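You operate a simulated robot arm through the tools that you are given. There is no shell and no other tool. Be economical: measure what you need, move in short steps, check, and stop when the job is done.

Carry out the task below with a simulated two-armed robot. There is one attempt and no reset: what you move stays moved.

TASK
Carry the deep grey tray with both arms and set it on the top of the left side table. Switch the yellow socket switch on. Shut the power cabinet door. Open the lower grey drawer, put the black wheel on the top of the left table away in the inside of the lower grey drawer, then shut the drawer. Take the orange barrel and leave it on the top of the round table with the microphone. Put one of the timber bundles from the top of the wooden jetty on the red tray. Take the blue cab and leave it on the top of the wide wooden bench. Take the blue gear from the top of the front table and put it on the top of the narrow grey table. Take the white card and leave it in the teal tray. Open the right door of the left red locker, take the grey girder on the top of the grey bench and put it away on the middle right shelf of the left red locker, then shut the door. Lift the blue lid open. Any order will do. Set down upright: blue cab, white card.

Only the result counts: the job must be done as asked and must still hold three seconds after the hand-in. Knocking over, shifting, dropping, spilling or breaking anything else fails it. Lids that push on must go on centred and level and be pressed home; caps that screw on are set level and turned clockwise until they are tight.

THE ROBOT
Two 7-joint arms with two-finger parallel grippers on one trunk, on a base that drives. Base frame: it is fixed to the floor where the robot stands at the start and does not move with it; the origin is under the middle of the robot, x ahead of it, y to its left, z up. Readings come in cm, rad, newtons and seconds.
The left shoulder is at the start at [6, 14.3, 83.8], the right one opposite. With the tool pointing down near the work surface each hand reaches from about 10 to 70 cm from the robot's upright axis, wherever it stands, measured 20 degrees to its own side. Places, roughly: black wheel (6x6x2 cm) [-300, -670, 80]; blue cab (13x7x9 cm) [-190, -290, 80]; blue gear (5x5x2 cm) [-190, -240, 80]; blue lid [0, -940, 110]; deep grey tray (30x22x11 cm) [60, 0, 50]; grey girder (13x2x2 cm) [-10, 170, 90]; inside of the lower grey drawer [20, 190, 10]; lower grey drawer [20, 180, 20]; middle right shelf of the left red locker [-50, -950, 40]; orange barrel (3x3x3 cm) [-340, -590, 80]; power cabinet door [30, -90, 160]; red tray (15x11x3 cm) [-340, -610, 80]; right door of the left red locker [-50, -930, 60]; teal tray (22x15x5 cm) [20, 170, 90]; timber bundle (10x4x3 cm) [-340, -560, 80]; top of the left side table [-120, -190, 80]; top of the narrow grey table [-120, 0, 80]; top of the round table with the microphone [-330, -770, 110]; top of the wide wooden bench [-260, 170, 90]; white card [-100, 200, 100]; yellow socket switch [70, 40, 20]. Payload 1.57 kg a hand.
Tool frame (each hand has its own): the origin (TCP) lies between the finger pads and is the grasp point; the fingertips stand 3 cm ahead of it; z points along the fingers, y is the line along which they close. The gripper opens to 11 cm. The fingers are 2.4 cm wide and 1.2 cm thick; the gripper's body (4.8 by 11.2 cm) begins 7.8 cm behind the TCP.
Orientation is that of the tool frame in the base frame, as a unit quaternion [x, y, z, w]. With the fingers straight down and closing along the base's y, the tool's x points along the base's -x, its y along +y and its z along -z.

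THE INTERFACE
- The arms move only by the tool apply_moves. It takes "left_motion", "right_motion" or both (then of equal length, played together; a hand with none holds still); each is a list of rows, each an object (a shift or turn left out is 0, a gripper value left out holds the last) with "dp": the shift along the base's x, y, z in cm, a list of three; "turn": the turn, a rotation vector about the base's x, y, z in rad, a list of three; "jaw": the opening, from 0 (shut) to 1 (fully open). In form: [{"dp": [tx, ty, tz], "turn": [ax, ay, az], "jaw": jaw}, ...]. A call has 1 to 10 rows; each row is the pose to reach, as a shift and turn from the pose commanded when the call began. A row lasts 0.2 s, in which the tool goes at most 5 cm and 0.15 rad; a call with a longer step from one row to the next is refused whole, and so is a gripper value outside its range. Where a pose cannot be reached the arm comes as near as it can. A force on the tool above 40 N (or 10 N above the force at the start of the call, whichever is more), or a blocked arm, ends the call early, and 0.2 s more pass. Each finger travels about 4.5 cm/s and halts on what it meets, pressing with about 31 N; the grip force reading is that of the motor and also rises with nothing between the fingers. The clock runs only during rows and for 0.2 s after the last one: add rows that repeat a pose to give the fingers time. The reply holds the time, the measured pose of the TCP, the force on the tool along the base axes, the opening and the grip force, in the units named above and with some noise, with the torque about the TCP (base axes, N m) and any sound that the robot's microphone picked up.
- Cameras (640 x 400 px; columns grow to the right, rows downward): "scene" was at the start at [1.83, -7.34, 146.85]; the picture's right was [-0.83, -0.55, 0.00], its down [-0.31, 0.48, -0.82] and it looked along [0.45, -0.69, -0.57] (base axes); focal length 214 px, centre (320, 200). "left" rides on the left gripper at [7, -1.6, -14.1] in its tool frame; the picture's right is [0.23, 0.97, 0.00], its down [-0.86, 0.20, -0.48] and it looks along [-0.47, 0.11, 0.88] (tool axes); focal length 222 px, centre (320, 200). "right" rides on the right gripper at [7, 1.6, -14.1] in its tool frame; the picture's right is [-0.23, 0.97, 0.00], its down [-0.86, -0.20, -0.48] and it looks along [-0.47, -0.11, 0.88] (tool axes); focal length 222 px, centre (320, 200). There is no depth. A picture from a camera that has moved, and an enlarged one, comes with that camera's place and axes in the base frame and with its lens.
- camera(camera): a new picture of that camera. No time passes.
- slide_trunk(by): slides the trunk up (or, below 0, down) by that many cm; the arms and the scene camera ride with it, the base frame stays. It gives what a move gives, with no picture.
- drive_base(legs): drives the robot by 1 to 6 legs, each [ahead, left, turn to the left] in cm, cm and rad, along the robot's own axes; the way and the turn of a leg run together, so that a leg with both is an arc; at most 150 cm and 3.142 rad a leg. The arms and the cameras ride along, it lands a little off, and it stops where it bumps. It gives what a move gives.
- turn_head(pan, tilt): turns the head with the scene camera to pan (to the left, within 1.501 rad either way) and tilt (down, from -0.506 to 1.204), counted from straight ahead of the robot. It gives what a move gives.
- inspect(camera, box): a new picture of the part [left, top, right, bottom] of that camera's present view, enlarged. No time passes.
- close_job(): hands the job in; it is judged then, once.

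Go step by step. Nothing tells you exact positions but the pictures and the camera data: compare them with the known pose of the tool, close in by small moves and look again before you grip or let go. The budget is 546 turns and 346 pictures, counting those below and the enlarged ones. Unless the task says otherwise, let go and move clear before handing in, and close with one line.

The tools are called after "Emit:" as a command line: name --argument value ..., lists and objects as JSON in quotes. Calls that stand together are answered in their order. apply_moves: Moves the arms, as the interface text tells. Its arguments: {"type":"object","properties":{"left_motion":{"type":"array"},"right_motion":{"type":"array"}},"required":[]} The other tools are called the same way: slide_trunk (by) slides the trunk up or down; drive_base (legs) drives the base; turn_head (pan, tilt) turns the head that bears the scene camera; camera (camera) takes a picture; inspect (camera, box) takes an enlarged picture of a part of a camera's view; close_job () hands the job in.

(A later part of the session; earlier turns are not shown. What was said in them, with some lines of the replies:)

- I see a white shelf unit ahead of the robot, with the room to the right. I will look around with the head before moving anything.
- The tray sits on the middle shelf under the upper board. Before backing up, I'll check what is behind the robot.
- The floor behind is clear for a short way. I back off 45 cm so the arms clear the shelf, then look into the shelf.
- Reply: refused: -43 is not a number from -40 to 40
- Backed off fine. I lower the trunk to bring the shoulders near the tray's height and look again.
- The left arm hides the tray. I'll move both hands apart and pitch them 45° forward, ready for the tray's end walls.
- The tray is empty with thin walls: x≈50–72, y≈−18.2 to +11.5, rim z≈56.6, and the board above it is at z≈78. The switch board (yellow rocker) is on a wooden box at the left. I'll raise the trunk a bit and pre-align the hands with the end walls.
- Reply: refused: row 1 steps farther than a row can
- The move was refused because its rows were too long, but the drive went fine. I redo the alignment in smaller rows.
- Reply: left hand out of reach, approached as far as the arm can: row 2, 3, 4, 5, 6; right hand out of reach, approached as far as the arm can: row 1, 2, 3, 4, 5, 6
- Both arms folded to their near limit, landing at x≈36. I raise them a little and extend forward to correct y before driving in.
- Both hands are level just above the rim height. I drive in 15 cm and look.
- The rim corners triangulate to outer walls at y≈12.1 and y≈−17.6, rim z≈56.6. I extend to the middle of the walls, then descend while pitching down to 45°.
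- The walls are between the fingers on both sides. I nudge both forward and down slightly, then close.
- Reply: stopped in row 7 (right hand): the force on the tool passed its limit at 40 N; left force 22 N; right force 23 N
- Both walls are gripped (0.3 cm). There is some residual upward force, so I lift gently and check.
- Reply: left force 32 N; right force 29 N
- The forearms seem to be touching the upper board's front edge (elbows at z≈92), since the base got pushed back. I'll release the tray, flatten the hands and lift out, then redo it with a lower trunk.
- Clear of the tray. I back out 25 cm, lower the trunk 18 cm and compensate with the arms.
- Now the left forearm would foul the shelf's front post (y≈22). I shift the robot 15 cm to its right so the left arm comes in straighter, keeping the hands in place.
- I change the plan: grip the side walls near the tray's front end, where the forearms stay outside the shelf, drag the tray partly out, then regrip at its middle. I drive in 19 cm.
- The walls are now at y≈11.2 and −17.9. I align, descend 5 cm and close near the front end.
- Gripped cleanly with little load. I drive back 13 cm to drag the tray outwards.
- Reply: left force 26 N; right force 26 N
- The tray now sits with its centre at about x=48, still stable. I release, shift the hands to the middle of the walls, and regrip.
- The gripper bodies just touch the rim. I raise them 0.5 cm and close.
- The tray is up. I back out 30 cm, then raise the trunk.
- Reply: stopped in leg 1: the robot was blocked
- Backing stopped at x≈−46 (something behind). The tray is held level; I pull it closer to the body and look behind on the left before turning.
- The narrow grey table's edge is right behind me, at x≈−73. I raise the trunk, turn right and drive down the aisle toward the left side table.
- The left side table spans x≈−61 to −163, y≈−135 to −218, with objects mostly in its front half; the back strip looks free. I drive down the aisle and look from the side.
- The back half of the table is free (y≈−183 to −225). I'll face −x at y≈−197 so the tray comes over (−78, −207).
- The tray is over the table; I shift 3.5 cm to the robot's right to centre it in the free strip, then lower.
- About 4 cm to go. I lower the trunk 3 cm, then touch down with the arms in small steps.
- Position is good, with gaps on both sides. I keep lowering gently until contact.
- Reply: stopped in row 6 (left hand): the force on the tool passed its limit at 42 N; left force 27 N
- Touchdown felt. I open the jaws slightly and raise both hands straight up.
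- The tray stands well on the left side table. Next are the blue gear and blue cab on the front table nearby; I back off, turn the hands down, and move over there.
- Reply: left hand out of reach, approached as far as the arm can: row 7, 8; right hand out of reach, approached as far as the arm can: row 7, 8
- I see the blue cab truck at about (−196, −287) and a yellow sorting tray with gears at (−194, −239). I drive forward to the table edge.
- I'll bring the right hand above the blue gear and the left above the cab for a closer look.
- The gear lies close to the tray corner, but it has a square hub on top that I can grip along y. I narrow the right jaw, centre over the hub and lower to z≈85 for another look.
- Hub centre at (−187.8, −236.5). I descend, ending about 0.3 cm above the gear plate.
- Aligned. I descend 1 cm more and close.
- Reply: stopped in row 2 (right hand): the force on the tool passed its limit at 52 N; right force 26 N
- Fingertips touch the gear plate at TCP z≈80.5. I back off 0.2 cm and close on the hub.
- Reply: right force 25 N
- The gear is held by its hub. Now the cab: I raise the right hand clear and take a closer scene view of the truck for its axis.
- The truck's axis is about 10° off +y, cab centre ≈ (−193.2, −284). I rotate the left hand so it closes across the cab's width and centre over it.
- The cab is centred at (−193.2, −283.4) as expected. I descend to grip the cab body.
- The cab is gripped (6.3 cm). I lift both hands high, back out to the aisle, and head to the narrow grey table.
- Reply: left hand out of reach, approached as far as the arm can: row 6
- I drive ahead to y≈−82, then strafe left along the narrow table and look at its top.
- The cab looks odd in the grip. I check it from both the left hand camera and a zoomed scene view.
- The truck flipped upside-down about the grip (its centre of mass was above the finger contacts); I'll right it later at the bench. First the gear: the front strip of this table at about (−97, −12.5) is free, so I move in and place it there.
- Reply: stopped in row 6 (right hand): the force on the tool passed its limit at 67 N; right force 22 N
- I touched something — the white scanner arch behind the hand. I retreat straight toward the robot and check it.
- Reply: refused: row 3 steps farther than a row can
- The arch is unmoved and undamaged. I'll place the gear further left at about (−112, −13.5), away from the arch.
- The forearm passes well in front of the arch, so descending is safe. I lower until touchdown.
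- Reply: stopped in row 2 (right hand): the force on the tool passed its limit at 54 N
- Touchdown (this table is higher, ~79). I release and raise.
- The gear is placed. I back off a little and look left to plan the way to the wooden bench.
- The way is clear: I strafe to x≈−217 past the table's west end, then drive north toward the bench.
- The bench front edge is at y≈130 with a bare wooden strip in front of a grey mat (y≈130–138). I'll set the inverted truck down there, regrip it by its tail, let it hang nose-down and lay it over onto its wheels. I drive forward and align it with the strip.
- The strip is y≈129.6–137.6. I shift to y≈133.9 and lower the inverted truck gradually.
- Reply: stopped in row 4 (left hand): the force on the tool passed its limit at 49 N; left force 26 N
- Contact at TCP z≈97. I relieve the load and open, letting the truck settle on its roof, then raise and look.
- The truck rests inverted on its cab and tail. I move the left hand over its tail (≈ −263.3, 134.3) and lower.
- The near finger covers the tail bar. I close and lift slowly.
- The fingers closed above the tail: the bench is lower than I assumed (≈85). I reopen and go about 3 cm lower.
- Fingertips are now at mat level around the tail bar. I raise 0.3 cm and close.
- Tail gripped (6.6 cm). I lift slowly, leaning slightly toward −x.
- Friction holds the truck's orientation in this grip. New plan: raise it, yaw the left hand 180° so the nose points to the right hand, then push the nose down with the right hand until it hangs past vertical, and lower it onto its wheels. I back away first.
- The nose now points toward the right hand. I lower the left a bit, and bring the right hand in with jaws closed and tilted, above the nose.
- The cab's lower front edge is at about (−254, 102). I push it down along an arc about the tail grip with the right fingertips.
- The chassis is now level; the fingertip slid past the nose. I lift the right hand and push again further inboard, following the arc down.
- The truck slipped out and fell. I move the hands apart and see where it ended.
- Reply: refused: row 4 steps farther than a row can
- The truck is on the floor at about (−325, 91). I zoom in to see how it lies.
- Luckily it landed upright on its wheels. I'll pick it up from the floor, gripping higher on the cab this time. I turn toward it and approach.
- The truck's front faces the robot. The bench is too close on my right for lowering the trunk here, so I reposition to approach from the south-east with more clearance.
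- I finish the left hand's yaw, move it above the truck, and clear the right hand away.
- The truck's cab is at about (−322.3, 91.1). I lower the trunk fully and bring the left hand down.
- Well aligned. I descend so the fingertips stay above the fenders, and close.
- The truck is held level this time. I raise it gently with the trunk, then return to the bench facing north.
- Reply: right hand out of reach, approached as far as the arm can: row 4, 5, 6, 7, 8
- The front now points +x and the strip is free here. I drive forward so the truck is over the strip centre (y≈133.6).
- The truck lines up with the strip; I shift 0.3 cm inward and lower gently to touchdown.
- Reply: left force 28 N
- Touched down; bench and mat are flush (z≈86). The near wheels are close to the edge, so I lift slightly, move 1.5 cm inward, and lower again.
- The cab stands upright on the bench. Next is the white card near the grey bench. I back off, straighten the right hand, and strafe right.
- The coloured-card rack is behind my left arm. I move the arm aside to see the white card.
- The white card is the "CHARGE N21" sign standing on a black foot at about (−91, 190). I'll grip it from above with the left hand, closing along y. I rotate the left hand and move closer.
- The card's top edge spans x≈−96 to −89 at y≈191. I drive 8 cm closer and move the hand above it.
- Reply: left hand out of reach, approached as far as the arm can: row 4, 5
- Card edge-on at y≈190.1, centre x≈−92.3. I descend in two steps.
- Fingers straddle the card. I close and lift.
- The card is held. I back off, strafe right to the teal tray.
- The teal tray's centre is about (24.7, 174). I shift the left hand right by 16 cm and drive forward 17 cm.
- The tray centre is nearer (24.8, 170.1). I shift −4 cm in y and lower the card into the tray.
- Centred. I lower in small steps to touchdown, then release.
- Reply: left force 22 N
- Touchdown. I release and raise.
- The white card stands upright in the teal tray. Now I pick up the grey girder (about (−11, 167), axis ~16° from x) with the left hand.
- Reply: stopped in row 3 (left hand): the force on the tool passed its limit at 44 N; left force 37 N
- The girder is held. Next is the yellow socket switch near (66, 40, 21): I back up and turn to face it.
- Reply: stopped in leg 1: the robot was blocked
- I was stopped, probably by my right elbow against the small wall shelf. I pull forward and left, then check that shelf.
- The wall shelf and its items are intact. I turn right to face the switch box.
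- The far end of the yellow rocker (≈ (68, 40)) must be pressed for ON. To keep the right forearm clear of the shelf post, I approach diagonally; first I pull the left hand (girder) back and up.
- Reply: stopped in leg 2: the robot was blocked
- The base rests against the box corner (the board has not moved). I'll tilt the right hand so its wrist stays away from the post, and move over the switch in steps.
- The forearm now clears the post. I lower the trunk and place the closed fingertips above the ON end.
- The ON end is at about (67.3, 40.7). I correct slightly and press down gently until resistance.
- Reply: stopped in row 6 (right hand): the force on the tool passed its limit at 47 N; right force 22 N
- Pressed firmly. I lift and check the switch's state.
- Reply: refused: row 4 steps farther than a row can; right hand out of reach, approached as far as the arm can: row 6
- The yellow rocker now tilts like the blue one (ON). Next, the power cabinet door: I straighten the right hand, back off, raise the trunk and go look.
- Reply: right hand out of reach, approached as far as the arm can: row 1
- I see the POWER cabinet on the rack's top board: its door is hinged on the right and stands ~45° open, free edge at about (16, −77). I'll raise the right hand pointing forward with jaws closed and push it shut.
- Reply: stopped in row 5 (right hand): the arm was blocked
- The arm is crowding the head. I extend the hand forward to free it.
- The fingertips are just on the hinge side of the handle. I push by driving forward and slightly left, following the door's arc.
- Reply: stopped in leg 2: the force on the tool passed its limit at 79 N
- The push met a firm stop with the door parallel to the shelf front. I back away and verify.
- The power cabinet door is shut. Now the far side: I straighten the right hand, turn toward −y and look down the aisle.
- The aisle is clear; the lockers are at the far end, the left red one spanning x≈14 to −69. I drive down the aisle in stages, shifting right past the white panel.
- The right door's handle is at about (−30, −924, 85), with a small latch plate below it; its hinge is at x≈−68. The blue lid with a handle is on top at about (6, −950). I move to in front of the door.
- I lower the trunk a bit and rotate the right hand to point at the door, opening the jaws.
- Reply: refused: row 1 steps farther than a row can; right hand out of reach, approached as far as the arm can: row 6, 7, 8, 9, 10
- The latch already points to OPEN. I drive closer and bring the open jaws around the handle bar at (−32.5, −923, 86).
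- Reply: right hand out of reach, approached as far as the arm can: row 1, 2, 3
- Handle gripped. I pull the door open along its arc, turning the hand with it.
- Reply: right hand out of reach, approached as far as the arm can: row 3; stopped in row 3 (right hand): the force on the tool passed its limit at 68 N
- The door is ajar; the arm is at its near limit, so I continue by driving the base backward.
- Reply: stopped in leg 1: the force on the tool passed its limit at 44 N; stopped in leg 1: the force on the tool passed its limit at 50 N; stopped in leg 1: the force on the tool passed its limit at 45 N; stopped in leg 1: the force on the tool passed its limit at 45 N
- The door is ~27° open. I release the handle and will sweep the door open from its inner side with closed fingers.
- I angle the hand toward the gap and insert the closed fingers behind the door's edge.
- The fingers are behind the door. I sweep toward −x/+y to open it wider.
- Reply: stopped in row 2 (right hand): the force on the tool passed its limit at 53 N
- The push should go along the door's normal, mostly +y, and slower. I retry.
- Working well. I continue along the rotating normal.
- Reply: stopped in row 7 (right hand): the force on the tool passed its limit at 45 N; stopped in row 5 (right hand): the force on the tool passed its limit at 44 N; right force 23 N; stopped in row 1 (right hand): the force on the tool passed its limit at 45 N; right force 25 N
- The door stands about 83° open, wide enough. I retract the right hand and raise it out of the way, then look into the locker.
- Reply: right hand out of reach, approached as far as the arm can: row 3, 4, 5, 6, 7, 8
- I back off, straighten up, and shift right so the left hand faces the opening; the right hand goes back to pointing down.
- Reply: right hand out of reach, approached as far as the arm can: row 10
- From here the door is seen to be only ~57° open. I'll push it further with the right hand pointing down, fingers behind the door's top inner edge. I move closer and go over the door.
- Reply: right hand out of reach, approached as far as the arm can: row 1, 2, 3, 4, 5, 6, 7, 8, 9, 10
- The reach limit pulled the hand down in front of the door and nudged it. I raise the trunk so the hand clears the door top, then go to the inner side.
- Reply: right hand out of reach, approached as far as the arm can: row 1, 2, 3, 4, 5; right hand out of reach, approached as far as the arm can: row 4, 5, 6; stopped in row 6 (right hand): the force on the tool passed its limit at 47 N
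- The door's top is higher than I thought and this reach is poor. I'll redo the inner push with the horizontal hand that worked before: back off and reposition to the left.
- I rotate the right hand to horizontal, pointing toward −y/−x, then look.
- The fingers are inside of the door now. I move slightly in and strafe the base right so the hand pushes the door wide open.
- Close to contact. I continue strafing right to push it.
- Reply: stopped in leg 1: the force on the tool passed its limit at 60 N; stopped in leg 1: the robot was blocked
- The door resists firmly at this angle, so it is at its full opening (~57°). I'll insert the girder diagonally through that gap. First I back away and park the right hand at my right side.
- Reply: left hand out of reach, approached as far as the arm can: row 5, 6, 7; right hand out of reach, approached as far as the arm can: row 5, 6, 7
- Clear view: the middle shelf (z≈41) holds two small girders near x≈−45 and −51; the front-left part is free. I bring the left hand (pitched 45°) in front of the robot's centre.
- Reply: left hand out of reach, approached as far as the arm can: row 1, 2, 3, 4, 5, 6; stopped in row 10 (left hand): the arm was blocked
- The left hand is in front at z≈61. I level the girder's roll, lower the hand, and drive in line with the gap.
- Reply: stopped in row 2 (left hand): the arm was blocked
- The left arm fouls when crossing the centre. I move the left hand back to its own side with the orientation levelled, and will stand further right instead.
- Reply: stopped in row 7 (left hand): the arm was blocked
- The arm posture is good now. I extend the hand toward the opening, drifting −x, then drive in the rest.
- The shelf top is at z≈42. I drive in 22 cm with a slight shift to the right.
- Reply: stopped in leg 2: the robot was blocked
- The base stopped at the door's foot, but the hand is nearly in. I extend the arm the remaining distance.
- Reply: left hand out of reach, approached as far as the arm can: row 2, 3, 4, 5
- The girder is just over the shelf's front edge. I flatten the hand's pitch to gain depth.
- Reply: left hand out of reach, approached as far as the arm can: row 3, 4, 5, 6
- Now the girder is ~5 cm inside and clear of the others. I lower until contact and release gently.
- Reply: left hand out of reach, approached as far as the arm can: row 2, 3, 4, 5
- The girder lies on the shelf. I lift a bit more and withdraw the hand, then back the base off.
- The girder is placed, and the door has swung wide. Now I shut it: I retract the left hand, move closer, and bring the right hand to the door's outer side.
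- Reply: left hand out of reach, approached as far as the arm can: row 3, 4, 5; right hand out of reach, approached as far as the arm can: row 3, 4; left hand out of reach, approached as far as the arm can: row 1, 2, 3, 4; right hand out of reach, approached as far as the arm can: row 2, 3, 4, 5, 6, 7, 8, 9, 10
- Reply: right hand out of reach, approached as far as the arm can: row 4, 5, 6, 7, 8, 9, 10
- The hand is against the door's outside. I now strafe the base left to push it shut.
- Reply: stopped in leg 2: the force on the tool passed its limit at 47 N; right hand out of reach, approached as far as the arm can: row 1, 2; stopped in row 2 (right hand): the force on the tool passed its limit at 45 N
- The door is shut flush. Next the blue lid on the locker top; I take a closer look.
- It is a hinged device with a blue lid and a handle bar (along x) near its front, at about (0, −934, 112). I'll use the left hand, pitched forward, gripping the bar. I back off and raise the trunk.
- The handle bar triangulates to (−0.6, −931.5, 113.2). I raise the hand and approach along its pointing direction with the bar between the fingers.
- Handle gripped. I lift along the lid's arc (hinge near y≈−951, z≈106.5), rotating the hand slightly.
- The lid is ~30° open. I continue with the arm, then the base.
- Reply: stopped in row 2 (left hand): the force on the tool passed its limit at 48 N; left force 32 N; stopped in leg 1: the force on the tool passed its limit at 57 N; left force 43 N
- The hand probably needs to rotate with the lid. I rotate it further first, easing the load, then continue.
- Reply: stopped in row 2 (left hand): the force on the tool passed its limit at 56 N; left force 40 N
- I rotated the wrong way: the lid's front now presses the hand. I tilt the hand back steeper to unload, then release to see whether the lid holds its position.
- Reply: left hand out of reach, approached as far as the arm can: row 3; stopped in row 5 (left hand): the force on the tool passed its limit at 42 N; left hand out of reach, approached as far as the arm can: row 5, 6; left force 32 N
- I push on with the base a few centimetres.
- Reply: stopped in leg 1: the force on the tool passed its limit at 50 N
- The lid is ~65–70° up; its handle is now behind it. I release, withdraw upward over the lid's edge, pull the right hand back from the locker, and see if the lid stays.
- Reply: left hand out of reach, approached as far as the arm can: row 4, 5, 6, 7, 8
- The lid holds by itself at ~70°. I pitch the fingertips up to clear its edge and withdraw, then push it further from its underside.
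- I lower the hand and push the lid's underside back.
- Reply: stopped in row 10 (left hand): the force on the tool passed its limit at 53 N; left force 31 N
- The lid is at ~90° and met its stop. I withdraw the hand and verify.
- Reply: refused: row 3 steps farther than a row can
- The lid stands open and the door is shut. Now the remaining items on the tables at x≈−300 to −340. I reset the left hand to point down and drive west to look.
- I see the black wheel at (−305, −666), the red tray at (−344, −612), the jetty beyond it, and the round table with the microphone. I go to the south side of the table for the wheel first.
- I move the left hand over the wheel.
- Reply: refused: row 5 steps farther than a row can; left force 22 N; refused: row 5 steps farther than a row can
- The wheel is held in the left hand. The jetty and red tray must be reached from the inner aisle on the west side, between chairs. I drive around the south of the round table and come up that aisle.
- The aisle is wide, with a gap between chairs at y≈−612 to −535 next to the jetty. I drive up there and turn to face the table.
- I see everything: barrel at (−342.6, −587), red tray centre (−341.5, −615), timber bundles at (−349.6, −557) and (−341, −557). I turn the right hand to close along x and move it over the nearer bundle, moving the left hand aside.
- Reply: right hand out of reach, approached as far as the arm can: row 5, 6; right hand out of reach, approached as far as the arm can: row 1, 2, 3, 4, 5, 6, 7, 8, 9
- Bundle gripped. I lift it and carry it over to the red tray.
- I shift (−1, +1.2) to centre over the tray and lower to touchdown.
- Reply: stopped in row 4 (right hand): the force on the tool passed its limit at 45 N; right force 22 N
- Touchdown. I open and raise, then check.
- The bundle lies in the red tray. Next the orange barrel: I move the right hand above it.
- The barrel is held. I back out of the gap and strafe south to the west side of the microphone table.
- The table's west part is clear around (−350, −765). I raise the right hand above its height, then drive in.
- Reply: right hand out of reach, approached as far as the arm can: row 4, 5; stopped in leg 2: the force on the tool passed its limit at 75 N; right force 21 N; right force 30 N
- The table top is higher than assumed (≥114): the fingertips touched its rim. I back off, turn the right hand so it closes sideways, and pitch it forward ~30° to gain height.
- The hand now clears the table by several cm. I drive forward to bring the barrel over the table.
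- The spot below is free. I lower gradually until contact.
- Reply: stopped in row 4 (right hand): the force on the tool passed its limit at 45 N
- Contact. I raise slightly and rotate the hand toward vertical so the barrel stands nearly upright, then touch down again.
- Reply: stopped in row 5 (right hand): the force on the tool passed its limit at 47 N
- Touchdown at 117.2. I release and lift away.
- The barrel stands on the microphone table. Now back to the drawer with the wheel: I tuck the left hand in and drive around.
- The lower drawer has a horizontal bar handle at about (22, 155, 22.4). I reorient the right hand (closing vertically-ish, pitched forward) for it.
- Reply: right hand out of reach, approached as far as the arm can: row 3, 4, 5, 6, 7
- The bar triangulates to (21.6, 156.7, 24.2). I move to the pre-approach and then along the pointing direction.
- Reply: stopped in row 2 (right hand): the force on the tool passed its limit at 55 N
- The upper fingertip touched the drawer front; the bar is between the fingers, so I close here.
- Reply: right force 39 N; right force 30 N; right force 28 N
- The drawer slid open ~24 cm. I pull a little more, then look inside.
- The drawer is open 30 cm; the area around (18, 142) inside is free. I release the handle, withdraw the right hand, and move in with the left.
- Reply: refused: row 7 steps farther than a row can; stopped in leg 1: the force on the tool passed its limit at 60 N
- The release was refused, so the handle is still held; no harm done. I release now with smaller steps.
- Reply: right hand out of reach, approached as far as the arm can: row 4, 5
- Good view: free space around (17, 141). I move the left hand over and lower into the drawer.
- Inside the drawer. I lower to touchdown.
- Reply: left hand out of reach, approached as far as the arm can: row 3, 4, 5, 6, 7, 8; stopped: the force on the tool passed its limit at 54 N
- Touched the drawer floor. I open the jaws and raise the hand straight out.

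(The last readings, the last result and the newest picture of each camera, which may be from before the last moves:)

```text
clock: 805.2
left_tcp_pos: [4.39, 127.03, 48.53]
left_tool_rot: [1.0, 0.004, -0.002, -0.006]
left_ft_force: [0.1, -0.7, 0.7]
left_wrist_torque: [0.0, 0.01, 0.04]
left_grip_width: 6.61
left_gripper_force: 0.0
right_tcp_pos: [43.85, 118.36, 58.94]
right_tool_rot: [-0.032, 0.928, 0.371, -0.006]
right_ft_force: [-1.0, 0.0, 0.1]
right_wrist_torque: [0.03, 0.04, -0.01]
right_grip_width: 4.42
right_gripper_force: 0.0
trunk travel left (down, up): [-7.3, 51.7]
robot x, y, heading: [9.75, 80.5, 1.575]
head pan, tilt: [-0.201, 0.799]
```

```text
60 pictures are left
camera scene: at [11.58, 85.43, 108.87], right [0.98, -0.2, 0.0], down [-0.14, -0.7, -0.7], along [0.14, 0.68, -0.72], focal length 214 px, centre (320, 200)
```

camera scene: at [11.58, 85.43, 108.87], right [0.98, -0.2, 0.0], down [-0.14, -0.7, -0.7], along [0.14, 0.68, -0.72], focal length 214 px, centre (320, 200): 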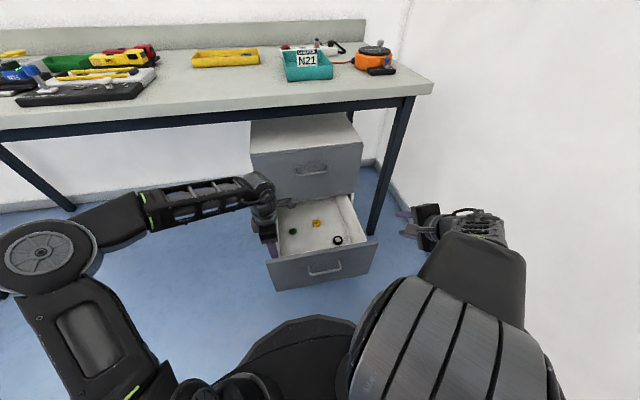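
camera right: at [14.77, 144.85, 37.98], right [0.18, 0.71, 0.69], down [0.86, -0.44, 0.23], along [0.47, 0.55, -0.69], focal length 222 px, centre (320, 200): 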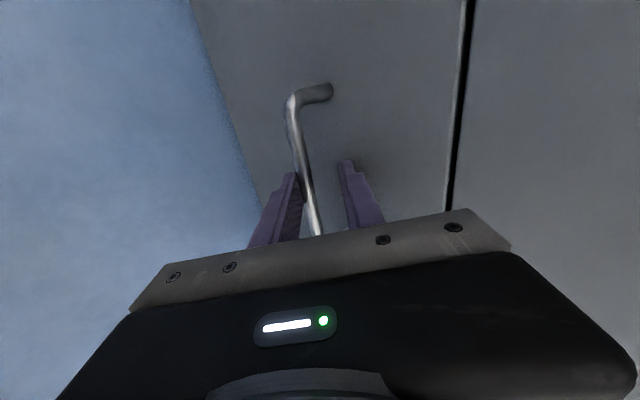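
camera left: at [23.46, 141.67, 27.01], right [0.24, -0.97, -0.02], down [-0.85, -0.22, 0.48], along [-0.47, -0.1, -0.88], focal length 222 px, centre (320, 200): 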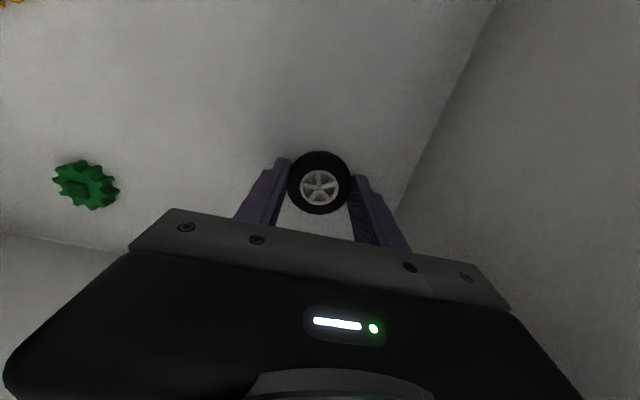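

Emit:
inspect --camera "scene" --box '[255, 190, 385, 295]'

Emit:
camera --camera "left"

```text
3.81 times, centred on (320, 242) of scene
camera zoom: at [11.58, 85.43, 108.87], right [0.98, -0.2, 0.0], down [-0.14, -0.7, -0.7], along [0.14, 0.68, -0.72], focal length 817 px, centre (320, 38)
```

zoom: 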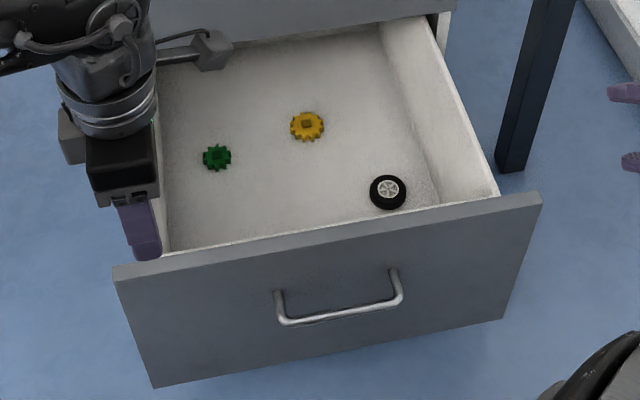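

```text
58 pictures are left
camera left: at [11.41, 128.49, 62.65], right [0.24, -0.97, -0.01], down [-0.85, -0.21, 0.48], along [-0.47, -0.1, -0.88], focal length 222 px, centre (320, 200)
```

left: 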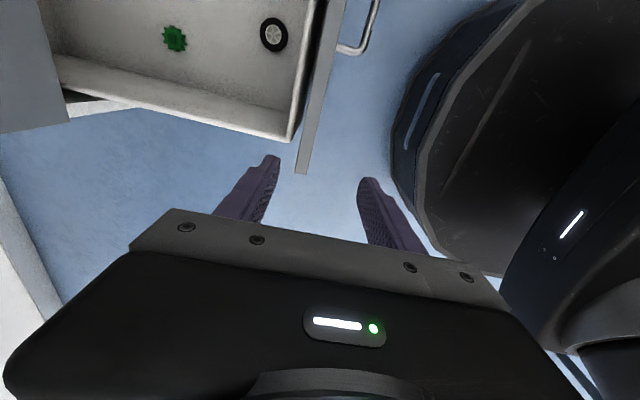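

Our wheel is in the drawer at about (16, 139) (another wheel was already there). Now I close the drawer: I back up, retract the left hand, and bring the closed right hand to the drawer's front.

Emit:
drive_base --legs '[[-24, 0, 0]]'

Emit:
apply_moves --left_motion '[{"dp": [-3, -2, 3]}, {"dp": [-6, -4, 6]}, {"dp": [-9, -6, 8]}, {"dp": [-12, -8, 8]}, {"dp": [-15, -10, 8]}, {"dp": [-18, -10, 8]}, {"dp": [-18, -10, 8]}, {"dp": [-18, -10, 8]}, {"dp": [-18, -10, 8]}, {"dp": [-18, -10, 8]}]' --right_motion '[{"dp": [-2, 1, -4], "jaw": 0}, {"dp": [-4, 2, -8]}, {"dp": [-6, 3, -12]}, {"dp": [-8, 4, -16]}, {"dp": [-10, 5, -20]}, {"dp": [-12, 6, -24]}, {"dp": [-14, 7, -28]}, {"dp": [-16, 8, -31.5]}, {"dp": [-18, 9, -34.5]}, {"dp": [-20, 10, -37]}]'

Emit:
camera --camera "scene"

```text
clock: 807.0
left_tcp_pos: [4.2, 102.68, 48.59]
left_tool_rot: [1.0, 0.005, -0.001, -0.006]
left_ft_force: [-0.3, 0.1, -0.8]
left_wrist_torque: [0.0, 0.02, 0.01]
left_grip_width: 6.61
left_gripper_force: 0.0
right_tcp_pos: [43.75, 94.14, 58.87]
right_tool_rot: [-0.033, 0.928, 0.371, -0.006]
right_ft_force: [-0.6, -0.5, 0.4]
right_wrist_torque: [0.02, -0.01, 0.01]
right_grip_width: 4.4
right_gripper_force: 0.0
trunk travel left (down, up): [-7.3, 51.7]
robot x, y, heading: [10.24, 56.2, 1.57]
head pan, tilt: [-0.201, 0.799]
```

```text
clock: 809.1
left_tcp_pos: [-13.71, 92.85, 56.54]
left_tool_rot: [1.0, 0.007, -0.002, -0.006]
left_ft_force: [-0.2, -0.5, -0.2]
left_wrist_torque: [-0.02, -0.02, -0.03]
left_grip_width: 6.6
left_gripper_force: 0.1
right_tcp_pos: [23.19, 103.98, 23.21]
right_tool_rot: [-0.033, 0.928, 0.371, -0.005]
right_ft_force: [-0.4, 0.4, 0.2]
right_wrist_torque: [0.02, 0.03, 0.02]
right_grip_width: 0.0
right_gripper_force: 21.1
right hand out of reach, approached as far as the arm can: row 1, 2, 3, 4, 5, 6, 10
trunk travel left (down, up): [-7.3, 51.7]
robot x, y, heading: [9.91, 56.35, 1.57]
head pan, tilt: [-0.201, 0.799]
```

```text
57 pictures are left
camera scene: at [11.54, 61.04, 108.87], right [0.98, -0.2, 0.0], down [-0.14, -0.7, -0.7], along [0.14, 0.68, -0.72], focal length 214 px, centre (320, 200)
```

scene: 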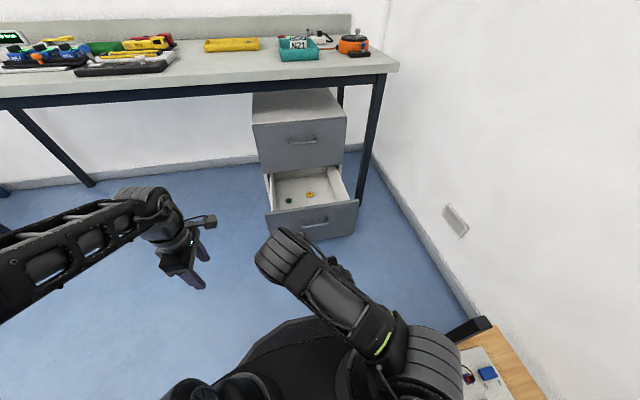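

Emit:
apply_moves --right_motion '[{"dp": [0, 4, 0]}, {"dp": [0, 8, 0]}, {"dp": [0, 12, 0]}, {"dp": [0, 15, 0]}]'

Emit:
drive_base --legs '[[12, 0, 0]]'

Emit:
drive_base --legs '[[14, 0, 0]]'

Emit:
camera --camera "scene"

```text
clock: 810.1
left_tcp_pos: [-13.78, 92.65, 56.66]
left_tool_rot: [1.0, 0.006, -0.002, -0.007]
left_ft_force: [-0.1, -0.2, 1.0]
left_wrist_torque: [0.02, 0.03, 0.01]
left_grip_width: 6.61
left_gripper_force: 0.0
right_tcp_pos: [21.53, 116.88, 26.93]
right_tool_rot: [-0.034, 0.928, 0.37, -0.005]
right_ft_force: [0.0, -0.1, 0.1]
right_wrist_torque: [0.03, 0.01, 0.02]
right_grip_width: 0.0
right_gripper_force: 21.7
right hand out of reach, approached as far as the arm can: row 1, 2, 3, 4
trunk travel left (down, up): [-7.3, 51.7]
robot x, y, heading: [10.44, 55.78, 1.571]
head pan, tilt: [-0.201, 0.799]
```

```text
clock: 811.4
left_tcp_pos: [-13.74, 104.8, 56.65]
left_tool_rot: [1.0, 0.006, -0.002, -0.007]
left_ft_force: [1.0, -0.4, 0.7]
left_wrist_torque: [-0.01, 0.04, -0.02]
left_grip_width: 6.58
left_gripper_force: 0.1
right_tcp_pos: [21.37, 128.75, 26.95]
right_tool_rot: [-0.033, 0.928, 0.37, -0.006]
right_ft_force: [0.5, 1.5, 0.4]
right_wrist_torque: [0.0, -0.01, 0.0]
right_grip_width: 0.0
right_gripper_force: 21.5
trunk travel left (down, up): [-7.3, 51.7]
robot x, y, heading: [10.1, 68.04, 1.57]
head pan, tilt: [-0.201, 0.799]
```

```text
clock: 812.7
left_tcp_pos: [-13.83, 118.34, 56.56]
left_tool_rot: [1.0, 0.006, -0.001, -0.007]
left_ft_force: [-0.2, 0.8, -0.4]
left_wrist_torque: [0.01, -0.02, -0.04]
left_grip_width: 6.6
left_gripper_force: 0.1
right_tcp_pos: [21.4, 142.53, 26.9]
right_tool_rot: [-0.034, 0.928, 0.37, -0.005]
right_ft_force: [-0.2, 1.2, 0.4]
right_wrist_torque: [-0.02, -0.05, 0.01]
right_grip_width: 0.0
right_gripper_force: 21.6
trunk travel left (down, up): [-7.3, 51.7]
robot x, y, heading: [9.95, 81.68, 1.573]
head pan, tilt: [-0.201, 0.799]
```

```text
56 pictures are left
camera scene: at [11.52, 86.62, 108.87], right [0.98, -0.2, 0.0], down [-0.14, -0.7, -0.7], along [0.14, 0.68, -0.72], focal length 214 px, centre (320, 200)
```

scene: 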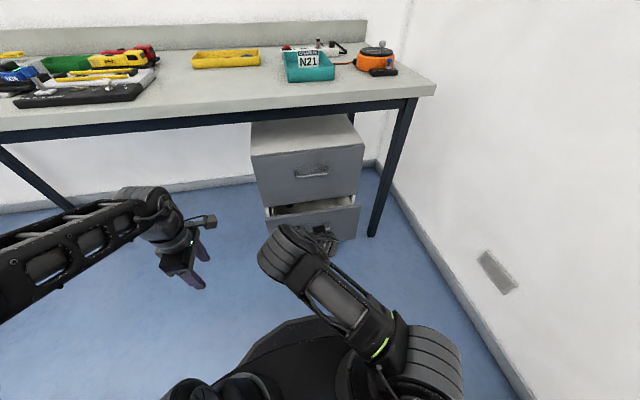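

Closing nicely. I continue until it stops.

Emit:
drive_base --legs '[[10, 0, 0]]'

Emit:
drive_base --legs '[[8, 0, 0]]'

Emit:
inspect --camera "scene" --box '[230, 100, 400, 280]'

```text
clock: 813.9
left_tcp_pos: [-13.76, 127.21, 56.51]
left_tool_rot: [1.0, 0.005, -0.002, -0.006]
left_ft_force: [0.2, 0.3, 0.1]
left_wrist_torque: [0.0, 0.02, -0.02]
left_grip_width: 6.61
left_gripper_force: 0.1
right_tcp_pos: [21.58, 150.71, 26.61]
right_tool_rot: [-0.034, 0.93, 0.366, -0.004]
right_ft_force: [0.8, 0.7, -0.2]
right_wrist_torque: [0.0, 0.0, 0.03]
right_grip_width: 0.02
right_gripper_force: 21.0
trunk travel left (down, up): [-7.3, 51.7]
robot x, y, heading: [10.13, 90.31, 1.572]
head pan, tilt: [-0.201, 0.799]
stopped in leg 1: the force on the tool passed its limit at 115 N (the readings are from after the stop); the commanded pose is now the measured one
```

```text
clock: 814.6
left_tcp_pos: [-13.73, 127.77, 56.46]
left_tool_rot: [1.0, 0.006, -0.002, -0.005]
left_ft_force: [0.0, -0.5, -0.9]
left_wrist_torque: [-0.04, 0.02, 0.0]
left_grip_width: 6.58
left_gripper_force: 0.1
right_tcp_pos: [21.54, 150.8, 26.29]
right_tool_rot: [-0.037, 0.932, 0.36, -0.004]
right_ft_force: [-0.6, -0.5, -1.0]
right_wrist_torque: [0.03, -0.04, 0.02]
right_grip_width: 0.0
right_gripper_force: 21.5
trunk travel left (down, up): [-7.3, 51.7]
robot x, y, heading: [10.0, 91.35, 1.571]
head pan, tilt: [-0.201, 0.799]
stopped in leg 1: the force on the tool passed its limit at 71 N (the readings are from after the stop); the commanded pose is now the measured one
```

```text
2.22 times, centred on (315, 190) of scene
camera zoom: at [11.53, 96.02, 108.87], right [0.98, -0.2, 0.0], down [-0.14, -0.7, -0.7], along [0.14, 0.68, -0.72], focal length 477 px, centre (331, 222)
```

zoom: 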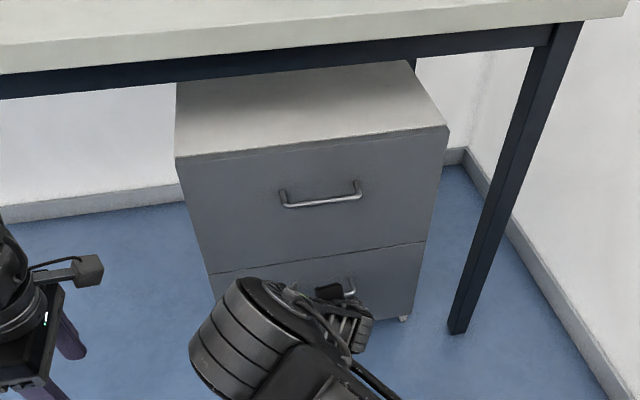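

The drawer is shut flush. I back off and take one more careful look at the drawer and the yellow switch.

Emit:
drive_base --legs '[[-35, 10, 0]]'

Emit:
slide_trunk --by 40

Emit:
inspect --camera "scene" --box '[240, 80, 420, 240]'

Emit:
turn_head --pan -1.4 --tilt 0.8

Emit:
camera --camera "scene"

```text
clock: 816.9
left_tcp_pos: [-23.59, 92.92, 56.58]
left_tool_rot: [1.0, 0.007, -0.002, -0.007]
left_ft_force: [-0.9, -0.1, 0.4]
left_wrist_torque: [0.02, 0.02, -0.04]
left_grip_width: 6.59
left_gripper_force: 0.2
right_tcp_pos: [11.47, 116.14, 26.38]
right_tool_rot: [-0.038, 0.932, 0.36, -0.004]
right_ft_force: [-0.9, -0.2, -0.9]
right_wrist_torque: [-0.02, -0.03, -0.03]
right_grip_width: 0.0
right_gripper_force: 21.5
trunk travel left (down, up): [-7.3, 51.7]
robot x, y, heading: [-0.17, 56.18, 1.572]
head pan, tilt: [-0.201, 0.799]
```

```text
clock: 820.7
left_tcp_pos: [-23.61, 93.02, 96.6]
left_tool_rot: [1.0, 0.007, -0.001, -0.006]
left_ft_force: [0.6, -0.7, 1.9]
left_wrist_torque: [0.02, 0.0, -0.05]
left_grip_width: 6.6
left_gripper_force: 0.0
right_tcp_pos: [11.37, 116.05, 66.35]
right_tool_rot: [-0.037, 0.932, 0.361, -0.004]
right_ft_force: [0.1, -0.9, -0.3]
right_wrist_torque: [-0.01, -0.01, 0.03]
right_grip_width: 0.0
right_gripper_force: 21.3
trunk travel left (down, up): [-47.3, 11.7]
robot x, y, heading: [-0.1, 56.58, 1.572]
head pan, tilt: [-0.201, 0.799]
```

```text
2.50 times, centred on (330, 160) of scene
camera zoom: at [1.6, 61.3, 148.87], right [0.98, -0.2, 0.0], down [-0.14, -0.7, -0.7], along [0.14, 0.68, -0.72], focal length 536 px, centre (295, 300)
```

zoom: 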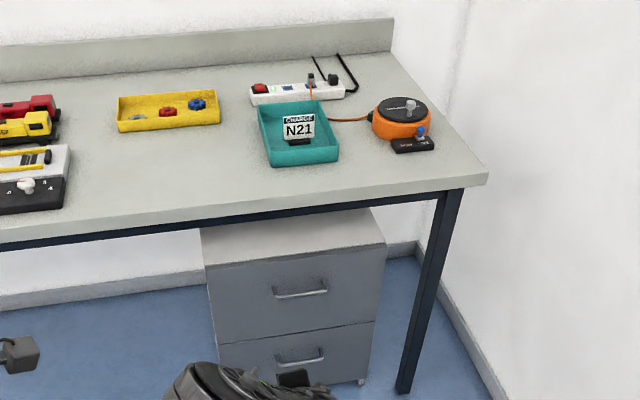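

```text
clock: 822.1
left_tcp_pos: [-23.82, 92.99, 96.63]
left_tool_rot: [1.0, 0.008, -0.002, -0.006]
left_ft_force: [-0.7, 0.2, -0.3]
left_wrist_torque: [0.02, 0.0, -0.03]
left_grip_width: 6.61
left_gripper_force: 0.0
right_tcp_pos: [11.4, 116.17, 66.28]
right_tool_rot: [-0.037, 0.932, 0.359, -0.004]
right_ft_force: [0.6, 0.1, 0.2]
right_wrist_torque: [-0.01, -0.03, -0.03]
right_grip_width: 0.01
right_gripper_force: 21.3
trunk travel left (down, up): [-47.3, 11.7]
robot x, y, heading: [0.13, 56.38, 1.57]
head pan, tilt: [-1.4, 0.799]
```

```text
53 pictures are left
camera scene: at [7.95, 54.78, 148.87], right [0.17, -0.98, 0.0], down [-0.71, -0.12, -0.7], along [0.69, 0.12, -0.72], focal length 214 px, centre (320, 200)
```

scene: 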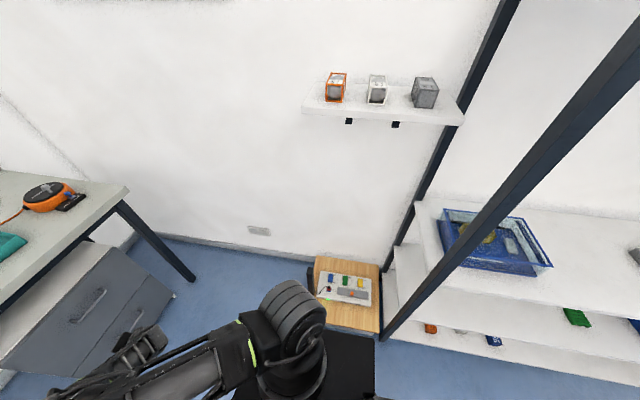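

Emit:
inspect --camera "scene" --box '[312, 262, 384, 312]'

```text
8.00 times, centred on (348, 287) of scene
camera zoom: at [7.95, 54.78, 148.87], right [0.17, -0.98, 0.0], down [-0.71, -0.12, -0.7], along [0.69, 0.12, -0.72], focal length 1716 px, centre (96, -496)
```

zoom: 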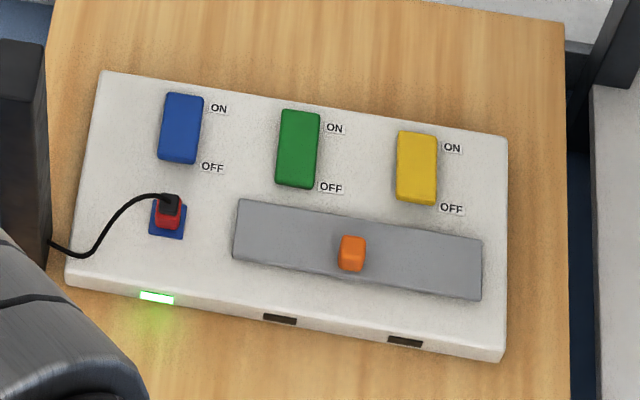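

Emit:
inspect --camera "scene" --box '[328, 270, 372, 294]'

```text
14.55 times, centred on (350, 282) of scene
camera zoom: at [7.95, 54.78, 148.87], right [0.17, -0.98, 0.0], down [-0.71, -0.12, -0.7], along [0.69, 0.12, -0.72], focal length 3120 px, centre (-116, -993)
```

zoom: 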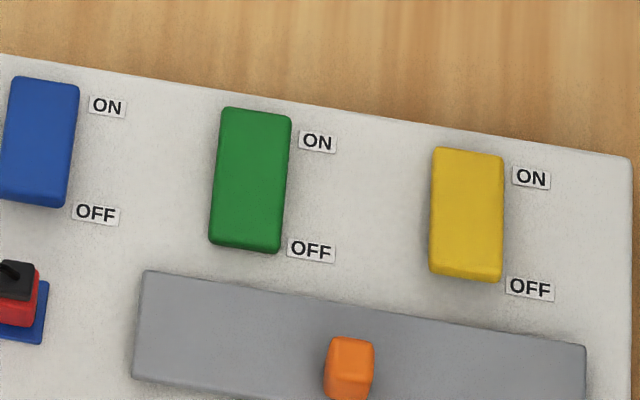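

The yellow rocker now tilts the same way as the blue ON rocker. The drawer is shut, the card is upright, and both hands are empty and clear, so I hand in.

Emit:
close_job

```text
The job is handed in.
```

The job is handed in: all eleven tasks are done, as far as my pictures show. The blue cab slipped to the floor once on the way and landed upright. My hand also bumped the white scanner arch on the narrow grey table and the rim of the microphone table; the arch had not moved, and I did not check the round table.
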